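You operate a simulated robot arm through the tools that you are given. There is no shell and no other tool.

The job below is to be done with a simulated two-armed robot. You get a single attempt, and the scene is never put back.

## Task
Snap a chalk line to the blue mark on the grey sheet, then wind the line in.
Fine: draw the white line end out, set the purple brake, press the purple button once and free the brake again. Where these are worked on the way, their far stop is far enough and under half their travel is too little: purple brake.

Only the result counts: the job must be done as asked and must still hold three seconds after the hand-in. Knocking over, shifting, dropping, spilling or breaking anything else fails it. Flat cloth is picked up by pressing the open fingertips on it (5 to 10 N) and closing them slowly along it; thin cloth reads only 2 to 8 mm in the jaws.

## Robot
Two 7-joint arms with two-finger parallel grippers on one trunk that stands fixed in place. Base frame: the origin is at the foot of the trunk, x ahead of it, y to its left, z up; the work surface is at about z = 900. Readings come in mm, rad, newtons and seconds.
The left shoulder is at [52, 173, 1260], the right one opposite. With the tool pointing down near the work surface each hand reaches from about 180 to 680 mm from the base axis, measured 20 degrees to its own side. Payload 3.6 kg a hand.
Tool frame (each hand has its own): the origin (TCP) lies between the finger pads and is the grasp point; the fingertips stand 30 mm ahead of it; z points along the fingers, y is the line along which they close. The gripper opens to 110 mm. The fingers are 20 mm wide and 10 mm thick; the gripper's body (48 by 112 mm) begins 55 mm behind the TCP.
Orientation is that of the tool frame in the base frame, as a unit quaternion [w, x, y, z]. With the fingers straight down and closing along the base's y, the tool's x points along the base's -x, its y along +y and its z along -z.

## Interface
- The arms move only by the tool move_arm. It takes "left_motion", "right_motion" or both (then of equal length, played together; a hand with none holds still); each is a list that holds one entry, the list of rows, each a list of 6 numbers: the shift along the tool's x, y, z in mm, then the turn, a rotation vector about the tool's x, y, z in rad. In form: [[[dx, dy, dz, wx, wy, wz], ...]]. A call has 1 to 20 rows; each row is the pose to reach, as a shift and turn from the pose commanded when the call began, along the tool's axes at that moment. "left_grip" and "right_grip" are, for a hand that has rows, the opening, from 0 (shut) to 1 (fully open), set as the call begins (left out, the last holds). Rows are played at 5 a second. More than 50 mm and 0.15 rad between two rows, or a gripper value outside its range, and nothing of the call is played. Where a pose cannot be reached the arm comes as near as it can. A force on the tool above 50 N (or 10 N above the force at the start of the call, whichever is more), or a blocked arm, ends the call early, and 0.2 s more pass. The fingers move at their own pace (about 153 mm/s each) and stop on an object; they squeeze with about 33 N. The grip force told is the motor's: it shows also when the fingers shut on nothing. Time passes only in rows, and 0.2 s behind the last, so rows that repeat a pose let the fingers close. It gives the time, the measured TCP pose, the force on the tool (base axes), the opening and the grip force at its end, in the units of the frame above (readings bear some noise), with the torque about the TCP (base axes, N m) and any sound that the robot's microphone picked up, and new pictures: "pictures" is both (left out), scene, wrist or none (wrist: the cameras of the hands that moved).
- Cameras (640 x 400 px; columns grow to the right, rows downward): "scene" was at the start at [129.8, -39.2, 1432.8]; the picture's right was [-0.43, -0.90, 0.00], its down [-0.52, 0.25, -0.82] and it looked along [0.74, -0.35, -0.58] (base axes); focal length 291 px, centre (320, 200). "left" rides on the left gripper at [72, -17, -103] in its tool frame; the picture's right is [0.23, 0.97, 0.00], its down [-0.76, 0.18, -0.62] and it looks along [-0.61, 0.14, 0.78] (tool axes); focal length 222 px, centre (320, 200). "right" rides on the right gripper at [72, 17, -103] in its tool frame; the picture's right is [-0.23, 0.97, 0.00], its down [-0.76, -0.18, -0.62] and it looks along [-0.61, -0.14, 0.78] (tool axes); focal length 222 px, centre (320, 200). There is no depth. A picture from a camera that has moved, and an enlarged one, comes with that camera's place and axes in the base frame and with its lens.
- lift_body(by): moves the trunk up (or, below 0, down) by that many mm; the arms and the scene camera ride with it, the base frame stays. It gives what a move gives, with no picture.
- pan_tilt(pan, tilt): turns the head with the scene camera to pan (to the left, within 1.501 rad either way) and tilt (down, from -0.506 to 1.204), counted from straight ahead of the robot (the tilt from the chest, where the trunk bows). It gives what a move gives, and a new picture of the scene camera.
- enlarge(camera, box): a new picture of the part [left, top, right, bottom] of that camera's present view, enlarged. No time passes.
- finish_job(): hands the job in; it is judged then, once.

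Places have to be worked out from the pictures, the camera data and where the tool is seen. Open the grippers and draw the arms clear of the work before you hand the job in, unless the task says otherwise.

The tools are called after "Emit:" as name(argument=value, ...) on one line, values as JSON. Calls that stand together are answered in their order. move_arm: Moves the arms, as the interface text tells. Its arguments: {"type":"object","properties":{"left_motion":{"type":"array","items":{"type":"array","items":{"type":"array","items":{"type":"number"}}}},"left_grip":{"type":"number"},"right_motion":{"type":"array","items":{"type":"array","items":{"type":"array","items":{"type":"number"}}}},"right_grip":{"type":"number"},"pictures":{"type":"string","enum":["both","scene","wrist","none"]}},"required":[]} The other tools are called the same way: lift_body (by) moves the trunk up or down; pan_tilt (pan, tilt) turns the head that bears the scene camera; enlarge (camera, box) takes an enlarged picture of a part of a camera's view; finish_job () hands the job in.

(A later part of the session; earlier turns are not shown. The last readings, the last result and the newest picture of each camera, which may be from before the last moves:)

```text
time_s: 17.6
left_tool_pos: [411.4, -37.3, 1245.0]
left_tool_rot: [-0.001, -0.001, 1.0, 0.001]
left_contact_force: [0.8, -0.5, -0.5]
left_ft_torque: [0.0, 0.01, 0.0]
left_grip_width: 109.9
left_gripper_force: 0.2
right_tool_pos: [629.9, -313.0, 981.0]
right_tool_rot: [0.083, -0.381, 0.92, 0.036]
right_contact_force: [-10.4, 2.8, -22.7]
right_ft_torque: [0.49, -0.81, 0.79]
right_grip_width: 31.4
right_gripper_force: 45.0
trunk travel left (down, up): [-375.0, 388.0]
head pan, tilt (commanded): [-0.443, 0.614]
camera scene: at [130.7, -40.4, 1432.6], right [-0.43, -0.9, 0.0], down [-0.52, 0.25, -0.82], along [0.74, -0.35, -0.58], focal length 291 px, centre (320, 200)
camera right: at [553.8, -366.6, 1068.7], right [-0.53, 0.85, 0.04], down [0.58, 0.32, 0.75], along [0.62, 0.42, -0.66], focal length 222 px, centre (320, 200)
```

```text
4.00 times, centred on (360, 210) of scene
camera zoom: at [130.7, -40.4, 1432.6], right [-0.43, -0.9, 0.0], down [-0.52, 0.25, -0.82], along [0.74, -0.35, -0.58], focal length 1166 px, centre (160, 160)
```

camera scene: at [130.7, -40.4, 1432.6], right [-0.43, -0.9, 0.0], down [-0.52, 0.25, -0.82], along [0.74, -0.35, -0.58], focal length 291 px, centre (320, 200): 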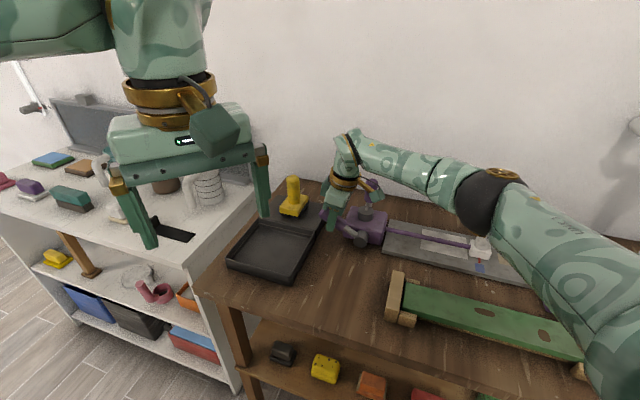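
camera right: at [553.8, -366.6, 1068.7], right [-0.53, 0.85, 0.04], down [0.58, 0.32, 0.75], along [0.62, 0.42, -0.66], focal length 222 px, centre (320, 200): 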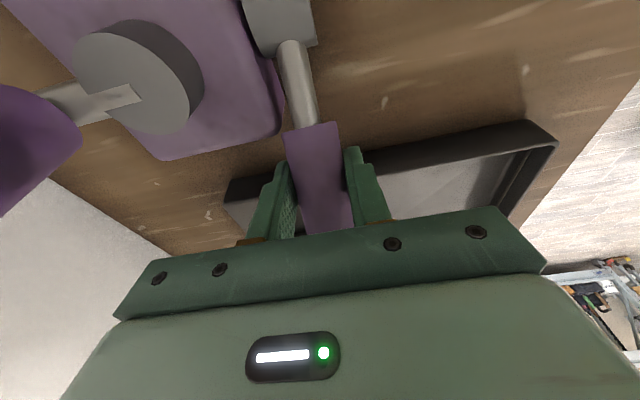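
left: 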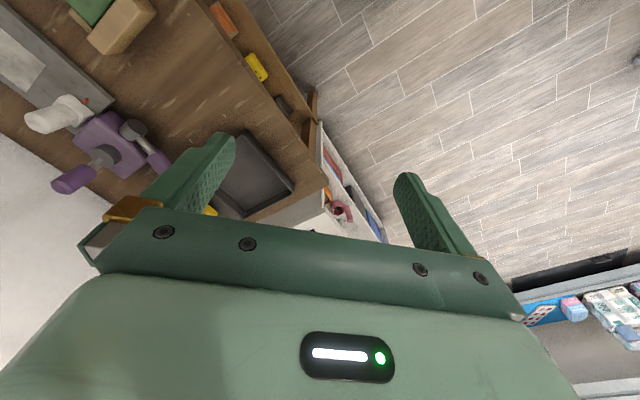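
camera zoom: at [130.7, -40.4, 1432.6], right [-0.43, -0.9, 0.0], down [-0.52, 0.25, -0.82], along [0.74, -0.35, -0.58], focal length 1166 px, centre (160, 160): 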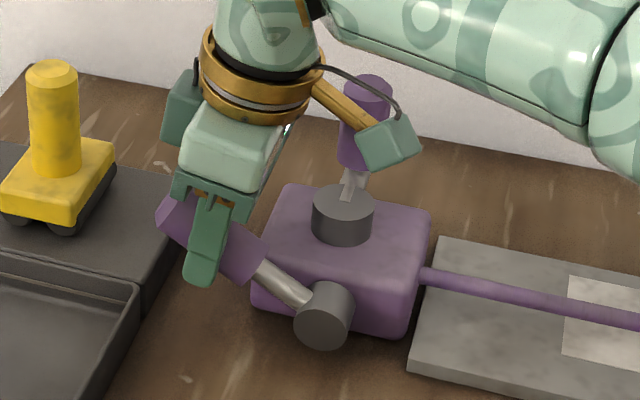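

The brake lever is rising and resists with about 20 N. I follow the arc further.

Emit:
move_arm(right_motion=[[[5.3, 0, -8.4, 0, -0.04, 0], [10.3, 0, -16.3, 0, -0.08, 0], [16.1, 0, -23.6, 0, -0.12, 0], [22.7, 0, -30.2, 0, -0.16, 0], [29.9, 0, -36.2, 0, -0.2, 0], [37.7, 0, -41.5, 0, -0.24, 0]]], right_grip=0, pictures="both")

Emit:
enlarge(camera="scene", box=[280, 160, 440, 260])

```text
time_s: 19.0
left_tool_pos: [412.5, -35.3, 1244.6]
left_tool_rot: [-0.001, 0.0, 1.0, -0.001]
left_contact_force: [-0.1, 0.4, -0.5]
left_ft_torque: [0.03, -0.01, -0.01]
left_grip_width: 110.1
left_gripper_force: 0.0
right_tool_pos: [601.2, -343.8, 1017.6]
right_tool_rot: [0.194, -0.375, 0.903, 0.08]
right_contact_force: [12.9, 11.9, -2.9]
right_ft_torque: [0.7, -1.24, 0.28]
right_grip_width: 31.2
right_gripper_force: 45.7
trunk travel left (down, up): [-375.0, 388.0]
head pan, tilt (commanded): [-0.443, 0.614]
camera scene: at [132.1, -37.6, 1432.8], right [-0.43, -0.9, 0.0], down [-0.52, 0.25, -0.82], along [0.74, -0.35, -0.58], focal length 291 px, centre (320, 200)
camera right: at [510.4, -409.3, 1081.3], right [-0.54, 0.84, 0.09], down [0.44, 0.18, 0.88], along [0.72, 0.52, -0.46], focal length 222 px, centre (320, 200)
```

scene: 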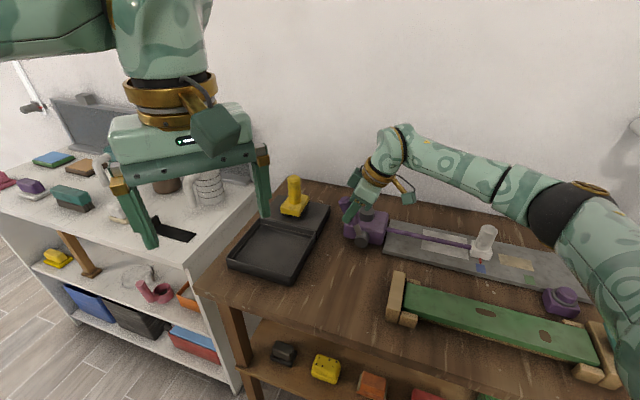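
right: 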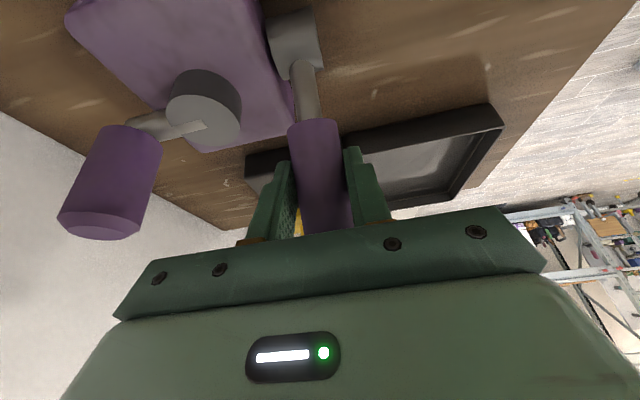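

```text
4.00 times, centred on (360, 210) of scene
camera zoom: at [132.1, -37.6, 1432.8], right [-0.43, -0.9, 0.0], down [-0.52, 0.25, -0.82], along [0.74, -0.35, -0.58], focal length 1166 px, centre (160, 160)
```

zoom: 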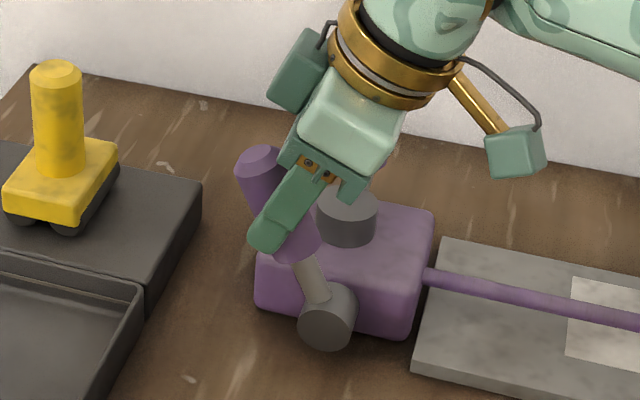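

The lever is at roughly 65° now, still moving with moderate resistance. I continue over the top toward its far stop.

Emit:
move_arm(right_motion=[[[6.9, 0, -6.2, 0, -0.02, 0], [14.2, 0, -11.8, 0, -0.04, 0], [22.3, 0, -16.5, 0, -0.06, 0], [30.8, 0, -20.3, 0, -0.08, 0], [39.4, 0, -23.3, 0, -0.08, 0]]], right_grip=0, pictures="both")

Emit:
enlarge(camera="scene", box=[280, 160, 440, 260])

```text
time_s: 19.6
left_tool_pos: [416.8, -35.6, 1241.5]
left_tool_rot: [-0.003, 0.0, 1.0, 0.0]
left_contact_force: [-0.2, -0.9, -0.6]
left_ft_torque: [0.07, -0.05, 0.02]
left_grip_width: 110.0
left_gripper_force: 0.1
right_tool_pos: [596.8, -349.5, 1019.0]
right_tool_rot: [0.211, -0.377, 0.897, 0.09]
right_contact_force: [39.4, 24.9, -13.6]
right_ft_torque: [0.82, 0.27, -0.42]
right_grip_width: 31.3
right_gripper_force: 45.4
trunk travel left (down, up): [-375.0, 388.0]
head pan, tilt (commanded): [-0.443, 0.614]
stopped in row 2 (right hand): the force on the tool passed its limit at 51 N (the readings are from after the stop); the commanded pose is now the measured one
camera scene: at [138.6, -39.3, 1431.7], right [-0.42, -0.91, 0.0], down [-0.53, 0.24, -0.81], along [0.74, -0.35, -0.58], focal length 291 px, centre (320, 200)
camera right: at [505.2, -416.7, 1078.7], right [-0.55, 0.83, 0.1], down [0.41, 0.16, 0.9], along [0.73, 0.54, -0.43], focal length 222 px, centre (320, 200)
```

scene: 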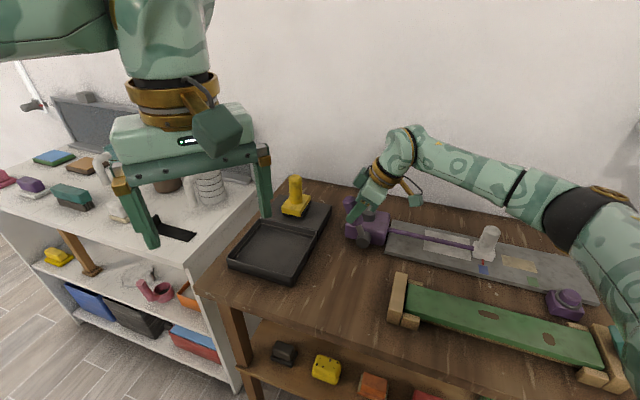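
right: 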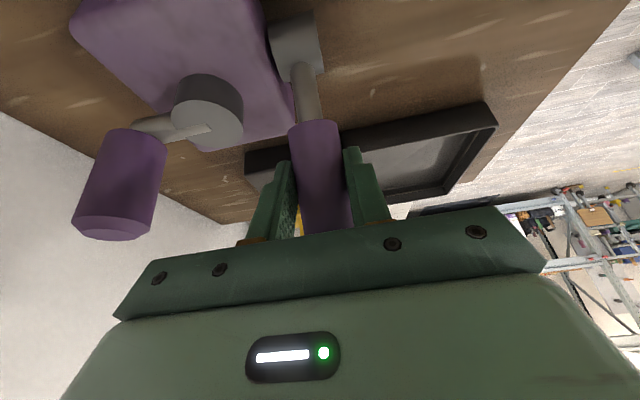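

```text
4.00 times, centred on (360, 210) of scene
camera zoom: at [138.6, -39.3, 1431.7], right [-0.42, -0.91, 0.0], down [-0.53, 0.24, -0.81], along [0.74, -0.35, -0.58], focal length 1166 px, centre (160, 160)
```

zoom: 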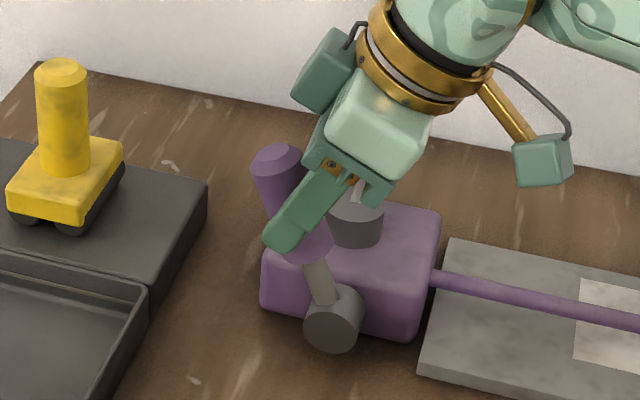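

The motion stopped at 51 N with the lever at roughly 70°, which may be the far stop. I press a few millimetres more along the arc to see whether it gives.

Emit:
move_arm(right_motion=[[[0, 0, 0, 0, 0, 0], [1.7, 0, -1.8, 0, 0, 0], [3.4, 0, -3.6, 0, 0, 0]]], right_grip=0, pictures="wrist")

```text
time_s: 20.4
left_tool_pos: [417.6, -34.3, 1242.4]
left_tool_rot: [-0.003, -0.005, 1.0, -0.001]
left_contact_force: [-0.3, 1.0, 0.0]
left_ft_torque: [-0.07, -0.04, -0.02]
left_grip_width: 110.2
left_gripper_force: 0.1
right_tool_pos: [595.8, -348.0, 1018.8]
right_tool_rot: [0.207, -0.38, 0.897, 0.091]
right_contact_force: [36.4, 26.9, -19.9]
right_ft_torque: [1.44, 0.11, -0.63]
right_grip_width: 31.0
right_gripper_force: 44.8
trunk travel left (down, up): [-375.0, 388.0]
head pan, tilt (commanded): [-0.443, 0.614]
camera right: at [506.2, -417.4, 1079.9], right [-0.56, 0.82, 0.11], down [0.42, 0.17, 0.89], along [0.72, 0.54, -0.44], focal length 222 px, centre (320, 200)
```

right: 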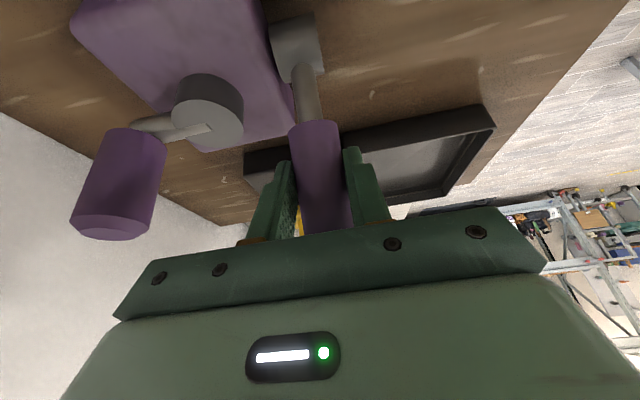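

The lever does not move under 45 N, so this is the far stop. I ease back and open the fingers.

Emit:
move_arm(right_motion=[[[-2, 0, 2, 0, 0, 0], [-3.4, 0, 3.6, 0, 0, 0], [-3.4, 0, 3.6, 0, 0, 0]]], right_grip=0.6, pictures="both")

Emit:
enlarge(camera="scene", box=[280, 160, 440, 260])

```text
time_s: 21.2
left_tool_pos: [408.5, -39.9, 1245.6]
left_tool_rot: [0.0, 0.001, 1.0, 0.001]
left_contact_force: [-0.5, 0.3, 0.2]
left_ft_torque: [0.01, -0.01, 0.0]
left_grip_width: 110.0
left_gripper_force: 0.1
right_tool_pos: [587.6, -358.1, 1023.1]
right_tool_rot: [0.211, -0.373, 0.899, 0.088]
right_contact_force: [-0.5, 0.8, -0.1]
right_ft_torque: [0.02, -0.01, -0.02]
right_grip_width: 65.9
right_gripper_force: 0.1
trunk travel left (down, up): [-375.0, 388.0]
head pan, tilt (commanded): [-0.443, 0.614]
camera scene: at [127.9, -39.6, 1433.0], right [-0.43, -0.9, 0.0], down [-0.52, 0.25, -0.82], along [0.74, -0.35, -0.58], focal length 291 px, centre (320, 200)
camera right: at [495.8, -423.9, 1081.6], right [-0.55, 0.83, 0.1], down [0.41, 0.16, 0.9], along [0.73, 0.53, -0.43], focal length 222 px, centre (320, 200)
```

scene: 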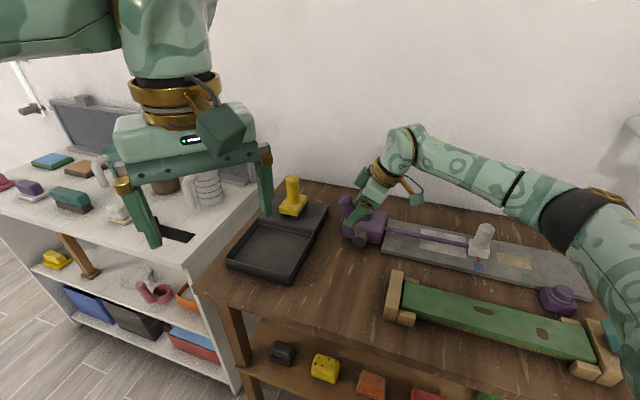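
right: 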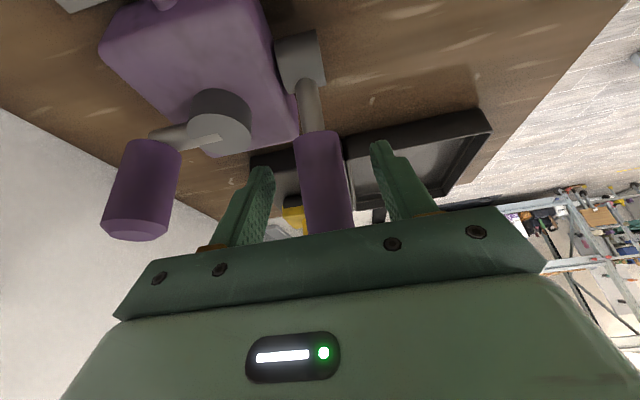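

```text
4.00 times, centred on (360, 210) of scene
camera zoom: at [127.9, -39.6, 1433.0], right [-0.43, -0.9, 0.0], down [-0.52, 0.25, -0.82], along [0.74, -0.35, -0.58], focal length 1166 px, centre (160, 160)
```

zoom: 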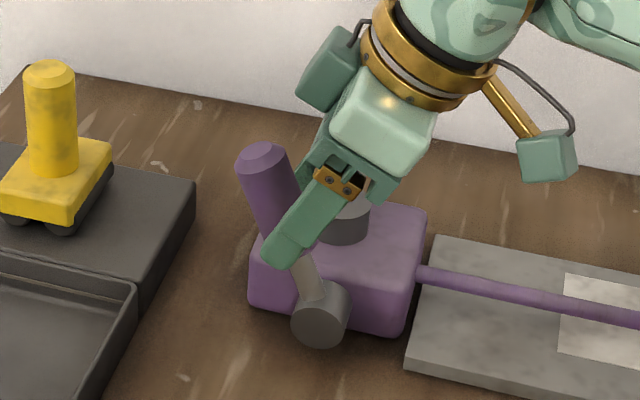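

The lever stays set at its far stop. I withdraw along the tool axis, straighten the tool and rise clear.

Emit:
move_arm(right_motion=[[[0, 0, -30, 0, 0, 0], [0, 0, -60, 0, 0, 0], [0, 0, -90, 0, 0, 0], [4, 0, -98, 0, 0.12, 0], [8, 0, -105, 0, 0.24, 0], [11, 0, -111, 0, 0.36, 0], [11.5, 0, -111.8, 0, 0.461, 0], [11.5, 0, -111.8, 0, 0.461, 0]]], right_grip=0.6, pictures="both")

Emit:
enlarge(camera="scene", box=[330, 170, 570, 320])

```text
time_s: 23.0
left_tool_pos: [410.6, -35.9, 1244.8]
left_tool_rot: [0.0, 0.0, 1.0, 0.0]
left_contact_force: [-0.3, -0.7, -0.2]
left_ft_torque: [0.02, -0.03, 0.0]
left_grip_width: 109.9
left_gripper_force: 0.0
right_tool_pos: [545.1, -396.4, 1118.3]
right_tool_rot: [-0.001, -0.384, 0.923, 0.0]
right_contact_force: [-0.4, -0.1, 0.2]
right_ft_torque: [0.0, 0.04, -0.01]
right_grip_width: 66.3
right_gripper_force: 0.1
trunk travel left (down, up): [-375.0, 388.0]
head pan, tilt (commanded): [-0.443, 0.614]
camera scene: at [129.6, -39.6, 1432.8], right [-0.43, -0.9, 0.0], down [-0.52, 0.25, -0.82], along [0.74, -0.35, -0.58], focal length 291 px, centre (320, 200)
camera right: at [481.1, -436.6, 1219.8], right [-0.53, 0.85, 0.0], down [0.66, 0.41, 0.62], along [0.53, 0.33, -0.78], focal length 222 px, centre (320, 200)
```

scene: 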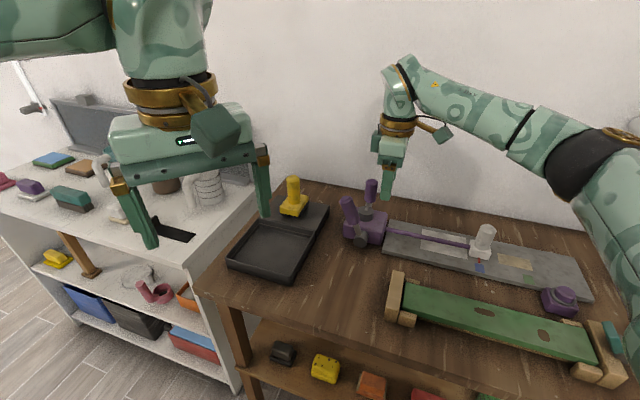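
right: 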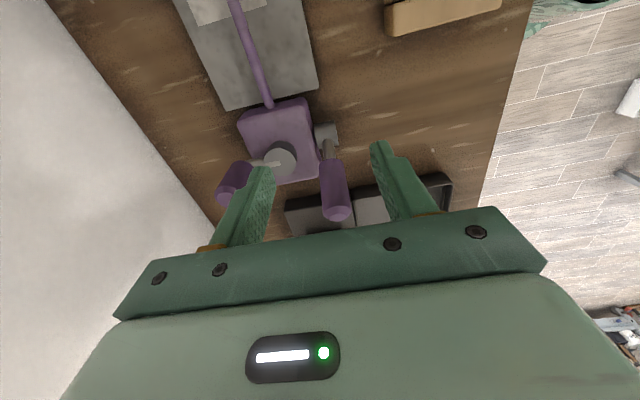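

```text
2.67 times, centred on (450, 245) of scene
camera zoom: at [129.6, -39.6, 1432.8], right [-0.43, -0.9, 0.0], down [-0.52, 0.25, -0.82], along [0.74, -0.35, -0.58], focal length 777 px, centre (-27, 80)
```

zoom: 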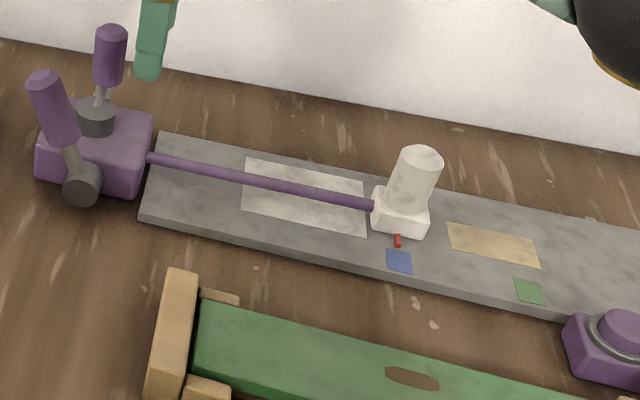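

The brake stands up and the pointer is still at the blue mark; I take a closer look at both before pressing the button.

Emit:
enlarge(camera="scene", box=[430, 220, 526, 280])

Emit:
enlarge(camera="scene", box=[520, 265, 616, 325])

Emit:
enlarge(camera="right", box=[200, 90, 400, 240])

```text
6.67 times, centred on (478, 250) of scene
camera zoom: at [129.6, -39.6, 1432.8], right [-0.43, -0.9, 0.0], down [-0.52, 0.25, -0.82], along [0.74, -0.35, -0.58], focal length 1942 px, centre (-733, -133)
```

zoom: 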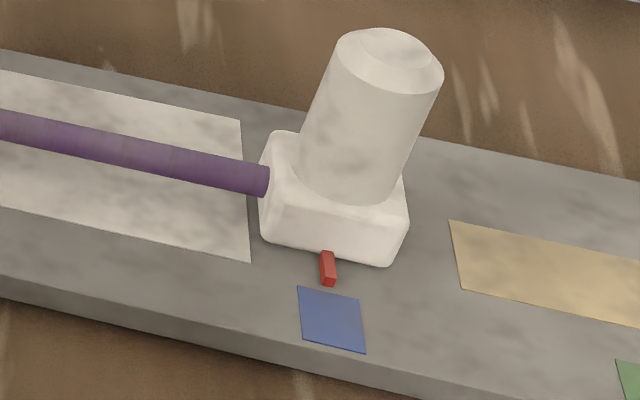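

```text
6.67 times, centred on (568, 295) of scene
camera zoom: at [129.6, -39.6, 1432.8], right [-0.43, -0.9, 0.0], down [-0.52, 0.25, -0.82], along [0.74, -0.35, -0.58], focal length 1942 px, centre (-1333, -433)
```

zoom: 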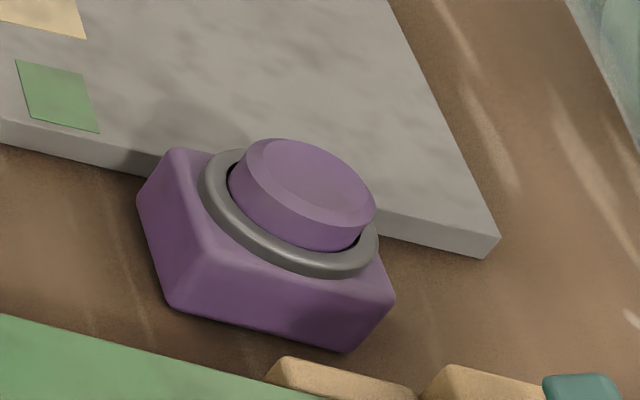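

```text
2.67 times, centred on (300, 165) of right
camera zoom: at [481.1, -436.6, 1219.8], right [-0.53, 0.85, 0.0], down [0.66, 0.41, 0.62], along [0.53, 0.33, -0.78], focal length 592 px, centre (373, 293)
```

zoom: 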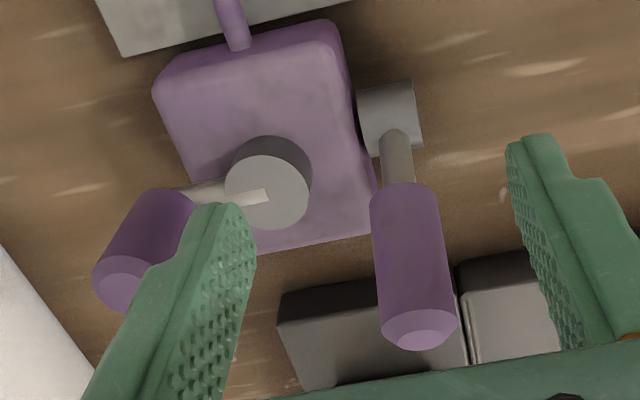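

Everything is in place: pointer on the blue mark, brake set. I shut the right fingers and travel to above the button at about (251,-638).

Emit:
move_arm(right_motion=[[[42, 4, 0, 0, 0, 0], [84, 8, 0, 0, 0, 0], [126, 12, 0, 0, 0, 0], [168, 16, 0, 0, 0, 0], [210, 20, 0, 0, 0, 0], [252, 24, 0, 0, 0, 0], [294, 28, 0, 0, 0, 0], [336, 32, 20, 0, 0, 0], [378.4, 36.7, 40, 0, 0, 0], [378.4, 36.7, 58, 0, 0, 0], [378.4, 36.7, 58, 0, 0, 0]]], right_grip=0, pictures="both")

```text
time_s: 25.4
left_tool_pos: [409.7, -35.4, 1244.6]
left_tool_rot: [0.0, 0.001, 1.0, -0.001]
left_contact_force: [0.1, 0.5, -0.3]
left_ft_torque: [0.02, -0.05, 0.01]
left_grip_width: 109.9
left_gripper_force: 0.0
right_tool_pos: [251.2, -638.9, 1057.7]
right_tool_rot: [0.001, -0.383, 0.924, -0.001]
right_contact_force: [0.1, 0.3, -0.1]
right_ft_torque: [0.01, -0.01, 0.03]
right_grip_width: 0.0
right_gripper_force: 33.5
trunk travel left (down, up): [-375.0, 388.0]
head pan, tilt (commanded): [-0.443, 0.614]
camera scene: at [129.2, -39.3, 1432.9], right [-0.43, -0.9, 0.0], down [-0.52, 0.25, -0.82], along [0.74, -0.35, -0.58], focal length 291 px, centre (320, 200)
camera right: at [187.4, -678.5, 1159.9], right [-0.53, 0.85, 0.0], down [0.66, 0.41, 0.62], along [0.53, 0.33, -0.78], focal length 222 px, centre (320, 200)
```

scene: 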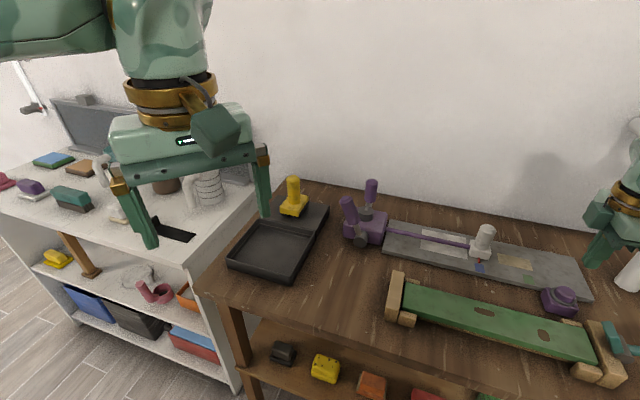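
right: 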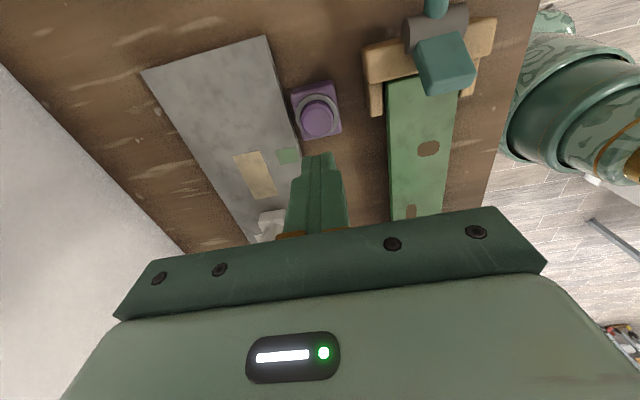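

The button cap shows at about (317,118), a few millimetres from the tool axis. I enlarge to refine.

Emit:
enlarge(camera="right", box=[270, 70, 366, 160])

```text
4.44 times, centred on (318, 115) of right
camera zoom: at [187.4, -678.5, 1159.9], right [-0.53, 0.85, 0.0], down [0.66, 0.41, 0.62], along [0.53, 0.33, -0.78], focal length 987 px, centre (329, 578)
```

zoom: 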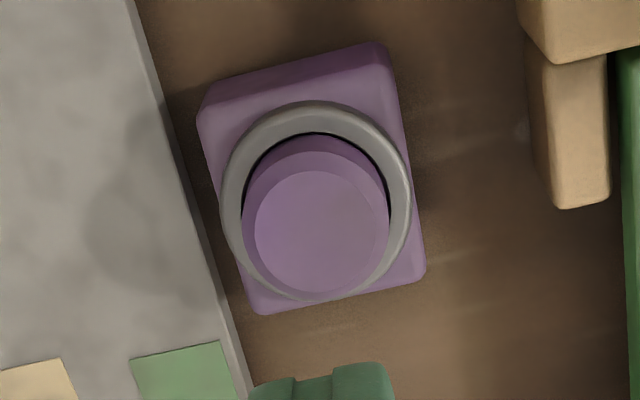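

The cap is aligned with the tool axis within 2 mm. I press down slowly; contact is expected about 83 mm below.

Emit:
move_arm(right_motion=[[[0, 0, 30, 0, 0, 0], [0, -1, 55, 0, 0, 0], [0, -1, 72, 0, 0, 0], [0, -1, 79, 0, 0, 0], [0, -1, 82, 0, 0, 0], [0, -1, 85, 0, 0, 0], [0, -1, 88, 0, 0, 0], [0, -1, 90, 0, 0, 0]]], right_grip=0, pictures="both")

Emit:
enlarge(camera="scene", box=[520, 265, 616, 325])

```text
time_s: 27.2
left_tool_pos: [408.5, -34.8, 1245.8]
left_tool_rot: [0.001, -0.001, 1.0, -0.001]
left_contact_force: [-0.4, 0.6, 0.7]
left_ft_torque: [0.04, 0.01, 0.03]
left_grip_width: 110.1
left_gripper_force: 0.1
right_tool_pos: [253.6, -639.9, 972.3]
right_tool_rot: [0.0, -0.383, 0.924, -0.003]
right_contact_force: [1.5, -5.2, 23.9]
right_ft_torque: [-0.14, 0.0, 0.09]
right_grip_width: 0.2
right_gripper_force: 32.8
trunk travel left (down, up): [-375.0, 388.0]
head pan, tilt (commanded): [-0.443, 0.614]
heard: click
camera scene: at [128.9, -37.2, 1433.2], right [-0.43, -0.9, 0.0], down [-0.52, 0.25, -0.82], along [0.74, -0.35, -0.58], focal length 291 px, centre (320, 200)
camera right: at [190.0, -678.8, 1074.3], right [-0.53, 0.85, -0.01], down [0.66, 0.42, 0.62], along [0.53, 0.33, -0.78], focal length 222 px, centre (320, 200)
```

scene: 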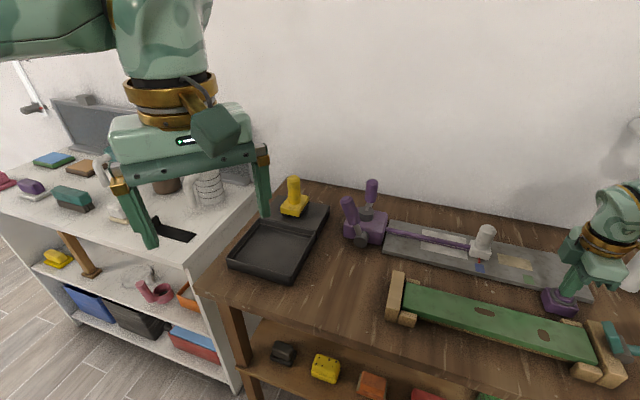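
right: 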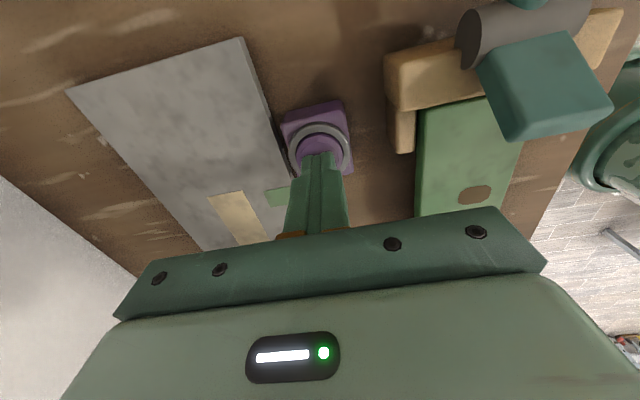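

```text
6.67 times, centred on (568, 295) of scene
camera zoom: at [128.9, -37.2, 1433.2], right [-0.43, -0.9, 0.0], down [-0.52, 0.25, -0.82], along [0.74, -0.35, -0.58], focal length 1942 px, centre (-1333, -433)
```

zoom: 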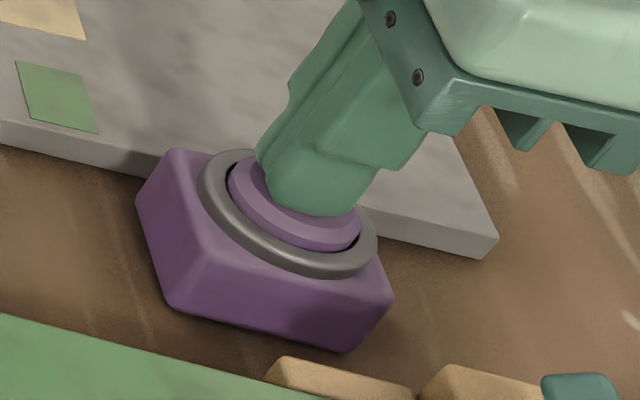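

A click was heard and the cap is visibly down, so the button has been pressed once. I lift straight off.

Emit:
move_arm(right_motion=[[[0, 0, -15, 0, 0, 0], [0, 0, -40, 0, 0, 0], [0, 0, -80, 0, 0, 0], [0, 0, -120, 0, 0, 0], [0, 0, -150, 0, 0, 0], [0, 0, -150, 0, 0, 0]]], right_grip=0, pictures="both")

Emit:
enlarge(camera="scene", box=[520, 265, 616, 325])

Emit:
enlarge(camera="scene", box=[330, 170, 570, 320])

```text
time_s: 28.6
left_tool_pos: [409.7, -36.7, 1245.3]
left_tool_rot: [0.001, 0.001, 1.0, 0.0]
left_contact_force: [-0.4, -1.2, 0.1]
left_ft_torque: [-0.01, -0.01, -0.01]
left_grip_width: 110.1
left_gripper_force: 0.1
right_tool_pos: [253.4, -641.4, 1118.3]
right_tool_rot: [0.0, -0.383, 0.924, 0.0]
right_contact_force: [0.5, -1.1, -1.0]
right_ft_torque: [-0.01, -0.01, 0.01]
right_grip_width: 0.1
right_gripper_force: 32.8
trunk travel left (down, up): [-375.0, 388.0]
head pan, tilt (commanded): [-0.443, 0.614]
camera scene: at [129.8, -39.7, 1432.8], right [-0.43, -0.9, 0.0], down [-0.52, 0.25, -0.82], along [0.74, -0.35, -0.58], focal length 291 px, centre (320, 200)
camera right: at [189.2, -681.6, 1220.5], right [-0.53, 0.85, 0.0], down [0.66, 0.41, 0.62], along [0.53, 0.33, -0.78], focal length 222 px, centre (320, 200)
```

scene: 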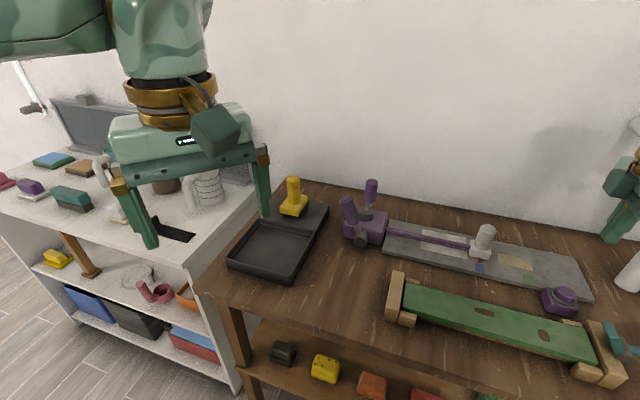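
right: 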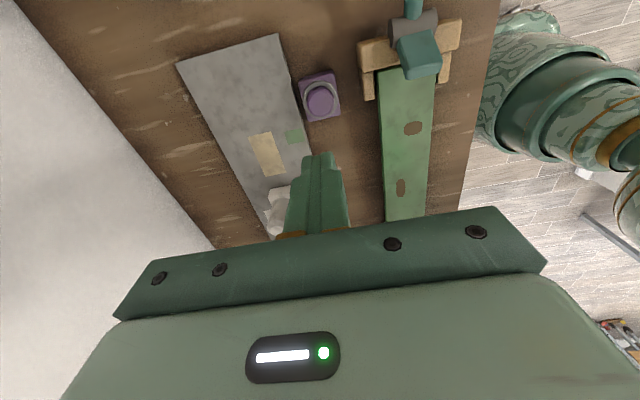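

```text
6.67 times, centred on (568, 295) of scene
camera zoom: at [129.8, -39.7, 1432.8], right [-0.43, -0.9, 0.0], down [-0.52, 0.25, -0.82], along [0.74, -0.35, -0.58], focal length 1942 px, centre (-1333, -433)
```

zoom: 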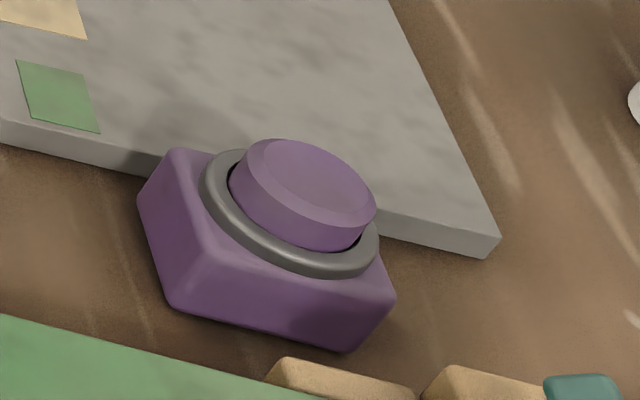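

```text
2.67 times, centred on (450, 245) of scene
camera zoom: at [129.8, -39.7, 1432.8], right [-0.43, -0.9, 0.0], down [-0.52, 0.25, -0.82], along [0.74, -0.35, -0.58], focal length 777 px, centre (-27, 80)
```

zoom: 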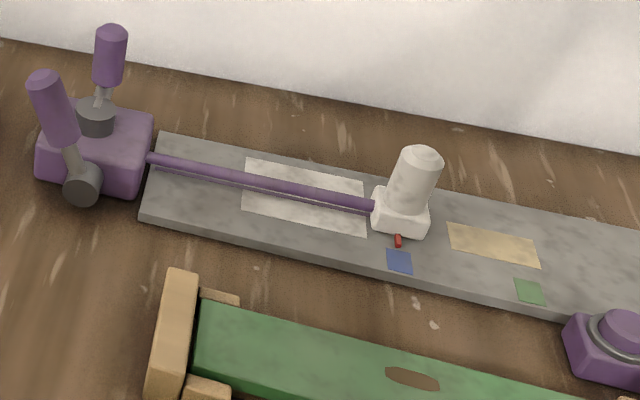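

The button sprang back and the setup is unchanged. Now I return to the brake: travel over, open the fingers, and tilt the tool as it was when I let go.

Emit:
move_arm(right_motion=[[[-42, -4, 0, 0, 0, 0], [-84, -8, 0, 0, 0, 0], [-126, -12, 0, 0, 0, 0], [-168, -16, 0, 0, 0, 0], [-210, -20, 0, 0, 0, 0], [-252, -24, 0, 0, 0, 0], [-294, -28, 0, 0, 0, 0], [-336, -31, 0, 0, 0, 0], [-379.5, -33, 0, 0, 0, 0], [-384, -34, 4, 0, -0.12, 0], [-388, -35, 8, 0, -0.24, 0], [-392, -36, 12, 0, -0.36, 0], [-396.6, -36, 14.6, 0, -0.461, 0], [-396.6, -36, 14.6, 0, -0.461, 0]]], right_grip=0.6, pictures="both")

Emit:
enlarge(camera="scene", box=[280, 160, 440, 260])

```text
time_s: 31.6
left_tool_pos: [409.6, -34.9, 1243.9]
left_tool_rot: [0.001, 0.0, 1.0, 0.0]
left_contact_force: [-0.3, -0.1, 0.9]
left_ft_torque: [-0.01, 0.01, -0.04]
left_grip_width: 110.0
left_gripper_force: 0.0
right_tool_pos: [560.1, -382.8, 1105.7]
right_tool_rot: [0.212, -0.373, 0.899, 0.088]
right_contact_force: [0.5, -0.2, -0.9]
right_ft_torque: [-0.03, 0.01, 0.0]
right_grip_width: 66.0
right_gripper_force: 0.1
trunk travel left (down, up): [-375.0, 388.0]
head pan, tilt (commanded): [-0.443, 0.614]
camera scene: at [130.2, -38.8, 1432.8], right [-0.43, -0.9, 0.0], down [-0.52, 0.25, -0.82], along [0.74, -0.35, -0.58], focal length 291 px, centre (320, 200)
camera right: at [468.1, -450.2, 1164.5], right [-0.55, 0.83, 0.1], down [0.41, 0.16, 0.9], along [0.73, 0.53, -0.43], focal length 222 px, centre (320, 200)
```

scene: 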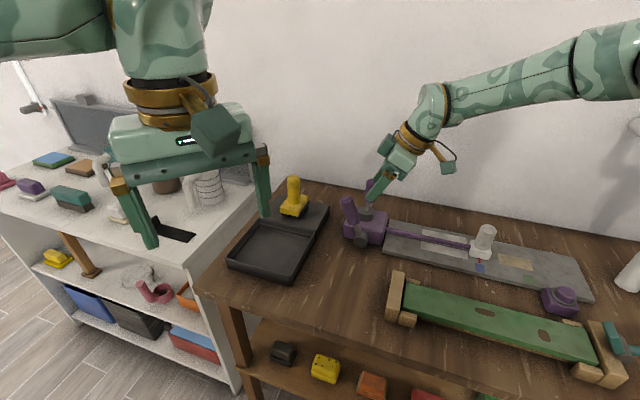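
right: 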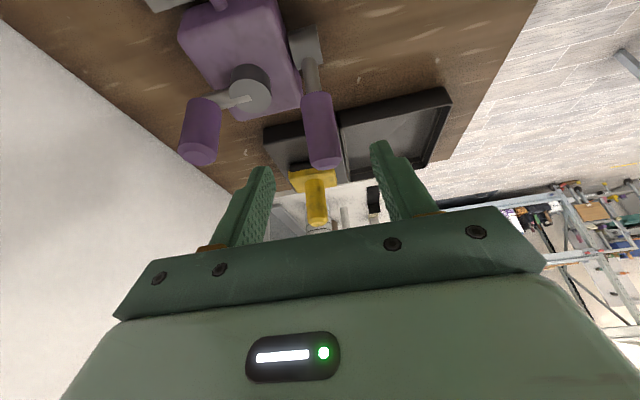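

```text
4.00 times, centred on (360, 210) of scene
camera zoom: at [130.2, -38.8, 1432.8], right [-0.43, -0.9, 0.0], down [-0.52, 0.25, -0.82], along [0.74, -0.35, -0.58], focal length 1166 px, centre (160, 160)
```

zoom: 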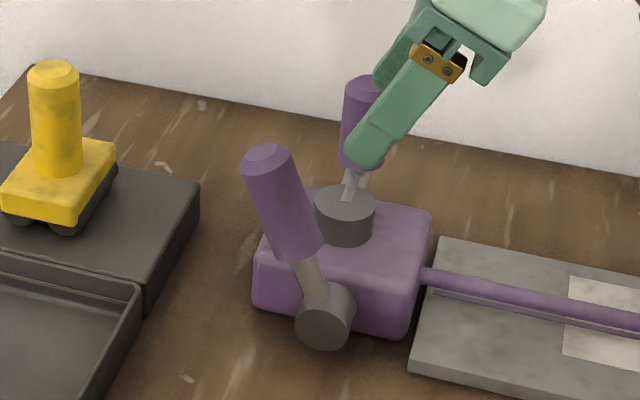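

The fingers line up with the brake handle. I slide in along the tool axis and close.

Emit:
move_arm(right_motion=[[[0, 0, 25, 0, 0, 0], [0, 0, 50, 0, 0, 0], [0, 0, 72, 0, 0, 0], [0, 0, 88, 0, 0, 0], [0, 0, 88, 0, 0, 0]]], right_grip=0.6, pictures="both")

Emit:
enlarge(camera="scene", box=[280, 160, 440, 260])

```text
time_s: 32.8
left_tool_pos: [409.9, -36.6, 1244.8]
left_tool_rot: [0.0, 0.0, 1.0, -0.001]
left_contact_force: [-0.1, -0.9, -0.3]
left_ft_torque: [0.01, 0.01, 0.01]
left_grip_width: 110.3
left_gripper_force: 0.1
right_tool_pos: [586.2, -355.0, 1026.9]
right_tool_rot: [0.211, -0.373, 0.899, 0.087]
right_contact_force: [-0.3, 0.2, 0.1]
right_ft_torque: [0.0, -0.02, -0.04]
right_grip_width: 66.1
right_gripper_force: 0.0
trunk travel left (down, up): [-375.0, 388.0]
head pan, tilt (commanded): [-0.443, 0.614]
camera scene: at [129.6, -39.3, 1432.9], right [-0.43, -0.9, 0.0], down [-0.52, 0.25, -0.82], along [0.74, -0.35, -0.58], focal length 291 px, centre (320, 200)
camera right: at [494.6, -422.0, 1085.1], right [-0.55, 0.83, 0.1], down [0.41, 0.16, 0.9], along [0.73, 0.53, -0.43], focal length 222 px, centre (320, 200)
```

scene: 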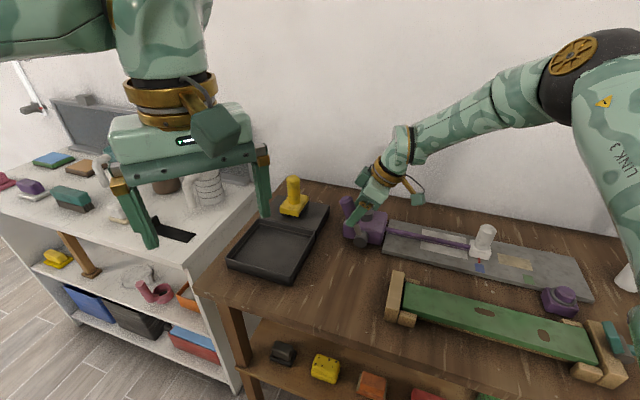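
right: 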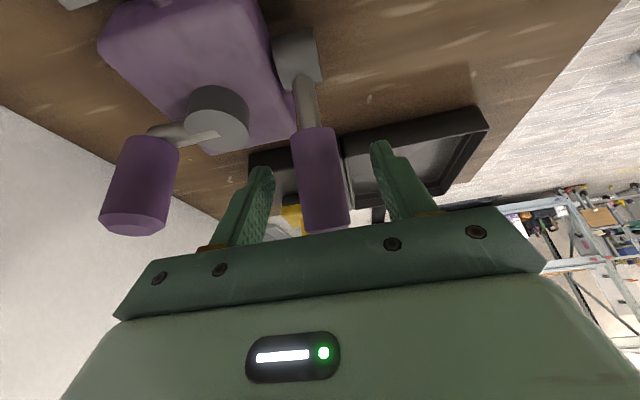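

```text
4.00 times, centred on (360, 210) of scene
camera zoom: at [129.6, -39.3, 1432.9], right [-0.43, -0.9, 0.0], down [-0.52, 0.25, -0.82], along [0.74, -0.35, -0.58], focal length 1166 px, centre (160, 160)
```

zoom: 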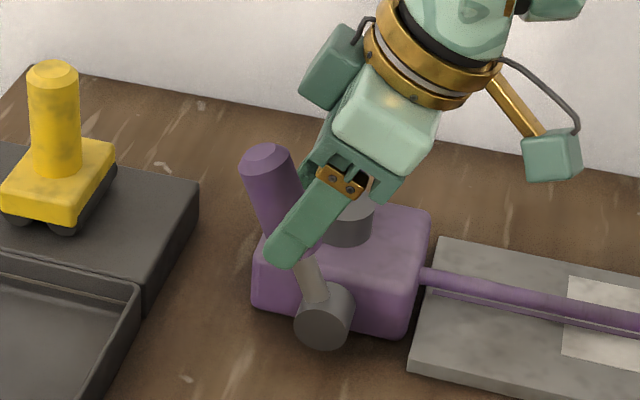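

The handle crosses near the fingertips, so I move in 14 mm deeper and then close.

Emit:
move_arm(right_motion=[[[-4, -1, 7, 0, 0, 0], [-7.6, -2, 13.8, 0, 0, 0], [-7.6, -2, 13.8, 0, 0, 0]]], right_grip=0.6, pictures="none")

Emit:
move_arm(right_motion=[[[0, 0, 0, 0, 0, 0], [0, 0, 0, 0, 0, 0], [0, 0, 0, 0, 0, 0]]], right_grip=0, pictures="wrist")

```text
time_s: 33.6
left_tool_pos: [409.2, -35.2, 1244.7]
left_tool_rot: [0.0, 0.0, 1.0, 0.0]
left_contact_force: [0.2, 0.4, -0.1]
left_ft_torque: [-0.03, 0.04, 0.0]
left_grip_width: 109.8
left_gripper_force: 0.1
right_tool_pos: [596.6, -348.3, 1016.8]
right_tool_rot: [0.211, -0.374, 0.899, 0.087]
right_contact_force: [-0.6, 0.6, 0.7]
right_ft_torque: [-0.01, 0.02, -0.04]
right_grip_width: 65.8
right_gripper_force: 0.0
trunk travel left (down, up): [-375.0, 388.0]
head pan, tilt (commanded): [-0.443, 0.614]
```

```text
time_s: 34.4
left_tool_pos: [410.1, -34.7, 1245.4]
left_tool_rot: [0.0, 0.0, 1.0, 0.0]
left_contact_force: [0.1, 0.4, -0.5]
left_ft_torque: [-0.03, 0.01, -0.03]
left_grip_width: 110.1
left_gripper_force: 0.0
right_tool_pos: [596.9, -346.6, 1018.0]
right_tool_rot: [0.211, -0.373, 0.899, 0.087]
right_contact_force: [-1.1, 2.0, -1.2]
right_ft_torque: [0.45, 0.46, -0.17]
right_grip_width: 31.3
right_gripper_force: 45.4
trunk travel left (down, up): [-375.0, 388.0]
head pan, tilt (commanded): [-0.443, 0.614]
camera right: at [505.6, -414.7, 1076.7], right [-0.55, 0.83, 0.1], down [0.41, 0.16, 0.9], along [0.73, 0.53, -0.43], focal length 222 px, centre (320, 200)
```

right: 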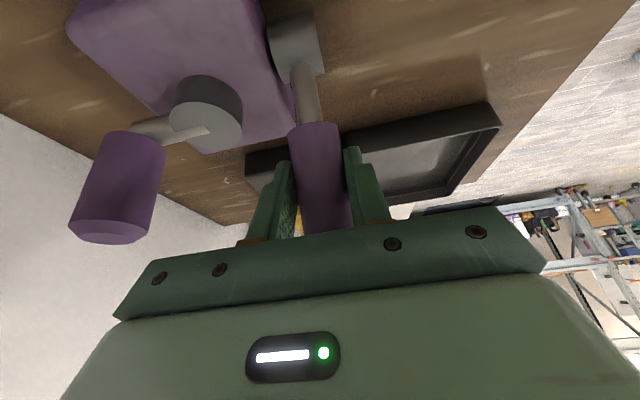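

The brake handle is gripped. I swing it back down along the arc to its starting stop.

Emit:
move_arm(right_motion=[[[-6.9, 0, 7.2, 0, 0.05, 0], [-12.9, 0, 15.2, 0, 0.1, 0], [-18.1, 0, 23.7, 0, 0.15, 0], [-22.4, 0, 32.8, 0, 0.2, 0], [-25.6, 0, 42.2, 0, 0.25, 0], [-27.9, 0, 51.9, 0, 0.3, 0], [-29.1, 0, 61.8, 0, 0.35, 0], [-29.3, 0, 71.8, 0, 0.4, 0], [-28.6, 0, 81.1, 0, 0.44, 0]]], right_grip=0, pictures="both")

Emit:
enlarge(camera="scene", box=[280, 160, 440, 260])

```text
time_s: 35.5
left_tool_pos: [413.3, -37.6, 1242.8]
left_tool_rot: [-0.002, 0.002, 1.0, 0.001]
left_contact_force: [-0.7, 0.4, 1.2]
left_ft_torque: [0.0, 0.01, 0.04]
left_grip_width: 110.0
left_gripper_force: 0.2
right_tool_pos: [611.7, -332.4, 1007.8]
right_tool_rot: [0.12, -0.379, 0.917, 0.036]
right_contact_force: [33.4, -13.2, -15.2]
right_ft_torque: [1.28, -0.75, -0.93]
right_grip_width: 32.0
right_gripper_force: 45.0
right hand out of reach, approached as far as the arm can: row 3, 4, 5
trunk travel left (down, up): [-375.0, 388.0]
head pan, tilt (commanded): [-0.443, 0.614]
stopped in row 5 (right hand): the force on the tool passed its limit at 55 N (the readings are from after the stop); the commanded pose is now the measured one
camera scene: at [135.3, -41.6, 1431.9], right [-0.43, -0.9, 0.0], down [-0.52, 0.25, -0.81], along [0.74, -0.35, -0.58], focal length 291 px, centre (320, 200)
camera right: at [528.9, -386.8, 1088.6], right [-0.53, 0.85, 0.03], down [0.53, 0.3, 0.8], along [0.67, 0.44, -0.6], focal length 222 px, centre (320, 200)
```

scene: 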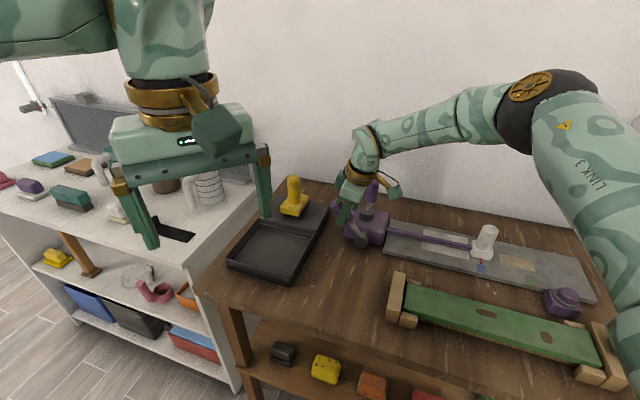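
right: 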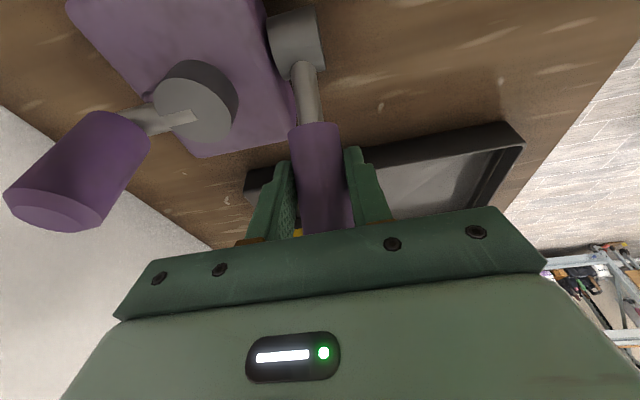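

```text
4.00 times, centred on (360, 210) of scene
camera zoom: at [135.3, -41.6, 1431.9], right [-0.43, -0.9, 0.0], down [-0.52, 0.25, -0.81], along [0.74, -0.35, -0.58], focal length 1166 px, centre (160, 160)
```

zoom: 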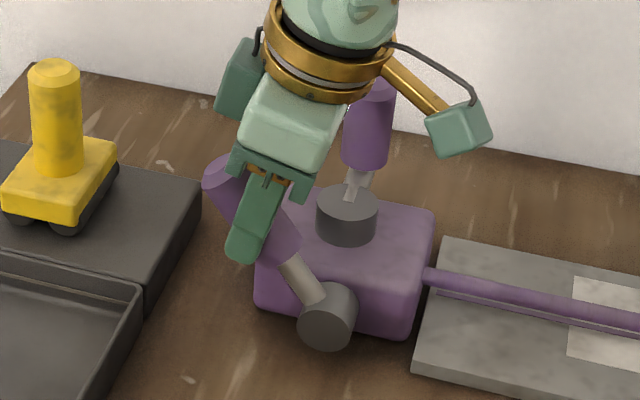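

The arm's elbow is in a different posture now and runs out of reach partway; the lever is only about 20° back. I let go and back off to regain the earlier arm posture.

Emit:
move_arm(right_motion=[[[0, 0, 0, 0, 0, 0], [0, 0, 0, 0, 0, 0], [0, 0, -25, 0, 0, 0], [0, 0, -55, 0, 0, 0], [0, 0, -90, 0, 0, 0], [0, 0, -120, 0, 0, 0]]], right_grip=0.7, pictures="both")

Emit:
enlarge(camera="scene", box=[280, 160, 440, 260])

```text
time_s: 36.9
left_tool_pos: [410.5, -35.5, 1244.4]
left_tool_rot: [0.0, -0.001, 1.0, 0.0]
left_contact_force: [0.2, -0.4, -0.4]
left_ft_torque: [0.02, -0.02, 0.0]
left_grip_width: 109.9
left_gripper_force: 0.2
right_tool_pos: [583.2, -345.8, 1126.0]
right_tool_rot: [0.117, -0.38, 0.917, 0.038]
right_contact_force: [0.1, -0.2, 0.4]
right_ft_torque: [-0.03, 0.04, -0.01]
right_grip_width: 77.0
right_gripper_force: 0.0
trunk travel left (down, up): [-375.0, 388.0]
head pan, tilt (commanded): [-0.443, 0.614]
camera scene: at [129.5, -39.0, 1432.9], right [-0.43, -0.9, 0.0], down [-0.52, 0.25, -0.82], along [0.74, -0.35, -0.58], focal length 291 px, centre (320, 200)
camera right: at [502.2, -401.2, 1207.4], right [-0.53, 0.84, 0.04], down [0.53, 0.3, 0.79], along [0.66, 0.44, -0.61], focal length 222 px, centre (320, 200)
```

scene: 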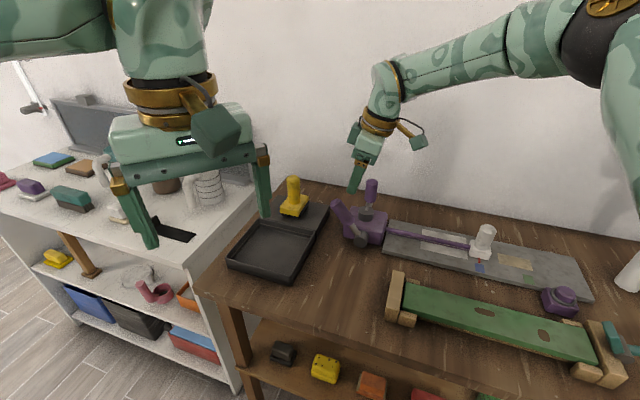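
right: 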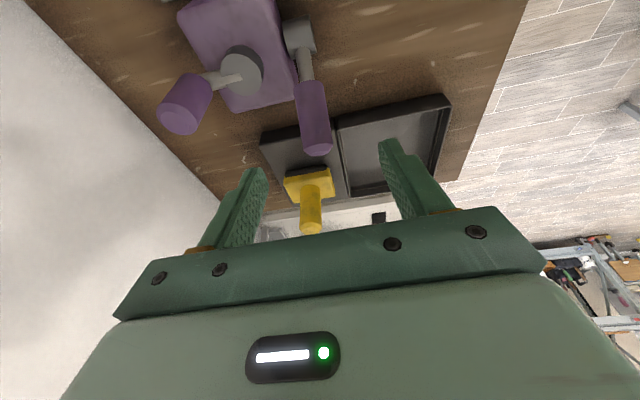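

```text
4.00 times, centred on (360, 210) of scene
camera zoom: at [129.5, -39.0, 1432.9], right [-0.43, -0.9, 0.0], down [-0.52, 0.25, -0.82], along [0.74, -0.35, -0.58], focal length 1166 px, centre (160, 160)
```

zoom: 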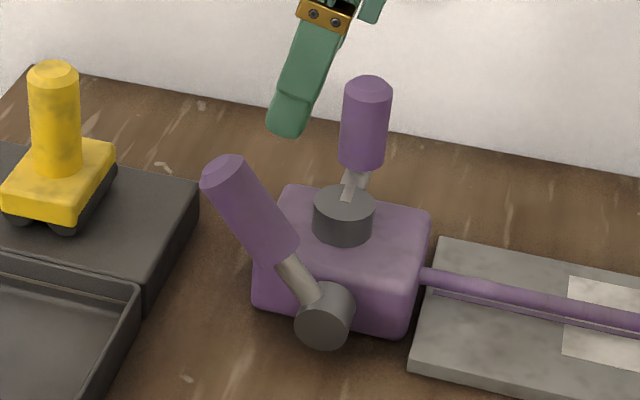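

The lever is at about 52°. I raise the hand, straighten it and go back toward its starting pose to recover the first arm posture.

Emit:
move_arm(right_motion=[[[18, 0, -30, 0, 0.06, 0], [36, 0, -60, 0, 0.12, 0], [54, 0, -91, 0, 0.18, 0], [72, 0, -121.6, 0, 0.245, 0], [72, 0, -121.6, 0, 0.245, 0]]], right_grip=0.3, pictures="scene")

```text
time_s: 38.1
left_tool_pos: [410.1, -35.8, 1243.2]
left_tool_rot: [-0.001, 0.0, 1.0, 0.0]
left_contact_force: [0.1, 0.2, -0.6]
left_ft_torque: [0.02, -0.03, -0.02]
left_grip_width: 110.1
left_gripper_force: 0.1
right_tool_pos: [513.3, -417.5, 1227.6]
right_tool_rot: [0.003, -0.382, 0.924, -0.009]
right_contact_force: [-0.2, -0.1, 0.0]
right_ft_torque: [0.0, 0.01, -0.03]
right_grip_width: 33.0
right_gripper_force: 0.1
trunk travel left (down, up): [-375.0, 388.0]
head pan, tilt (commanded): [-0.443, 0.614]
camera scene: at [130.6, -39.2, 1432.7], right [-0.43, -0.9, 0.0], down [-0.52, 0.25, -0.82], along [0.74, -0.35, -0.58], focal length 291 px, centre (320, 200)
```

scene: 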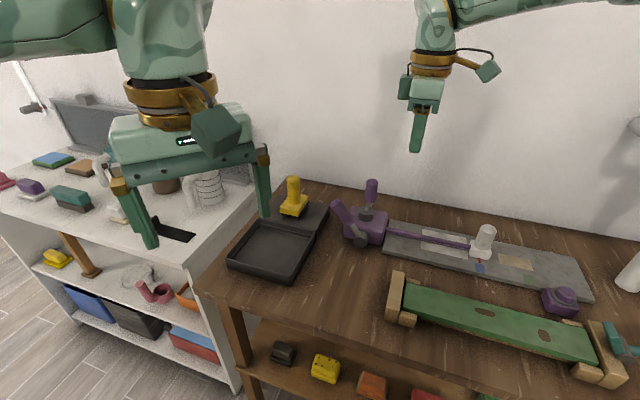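

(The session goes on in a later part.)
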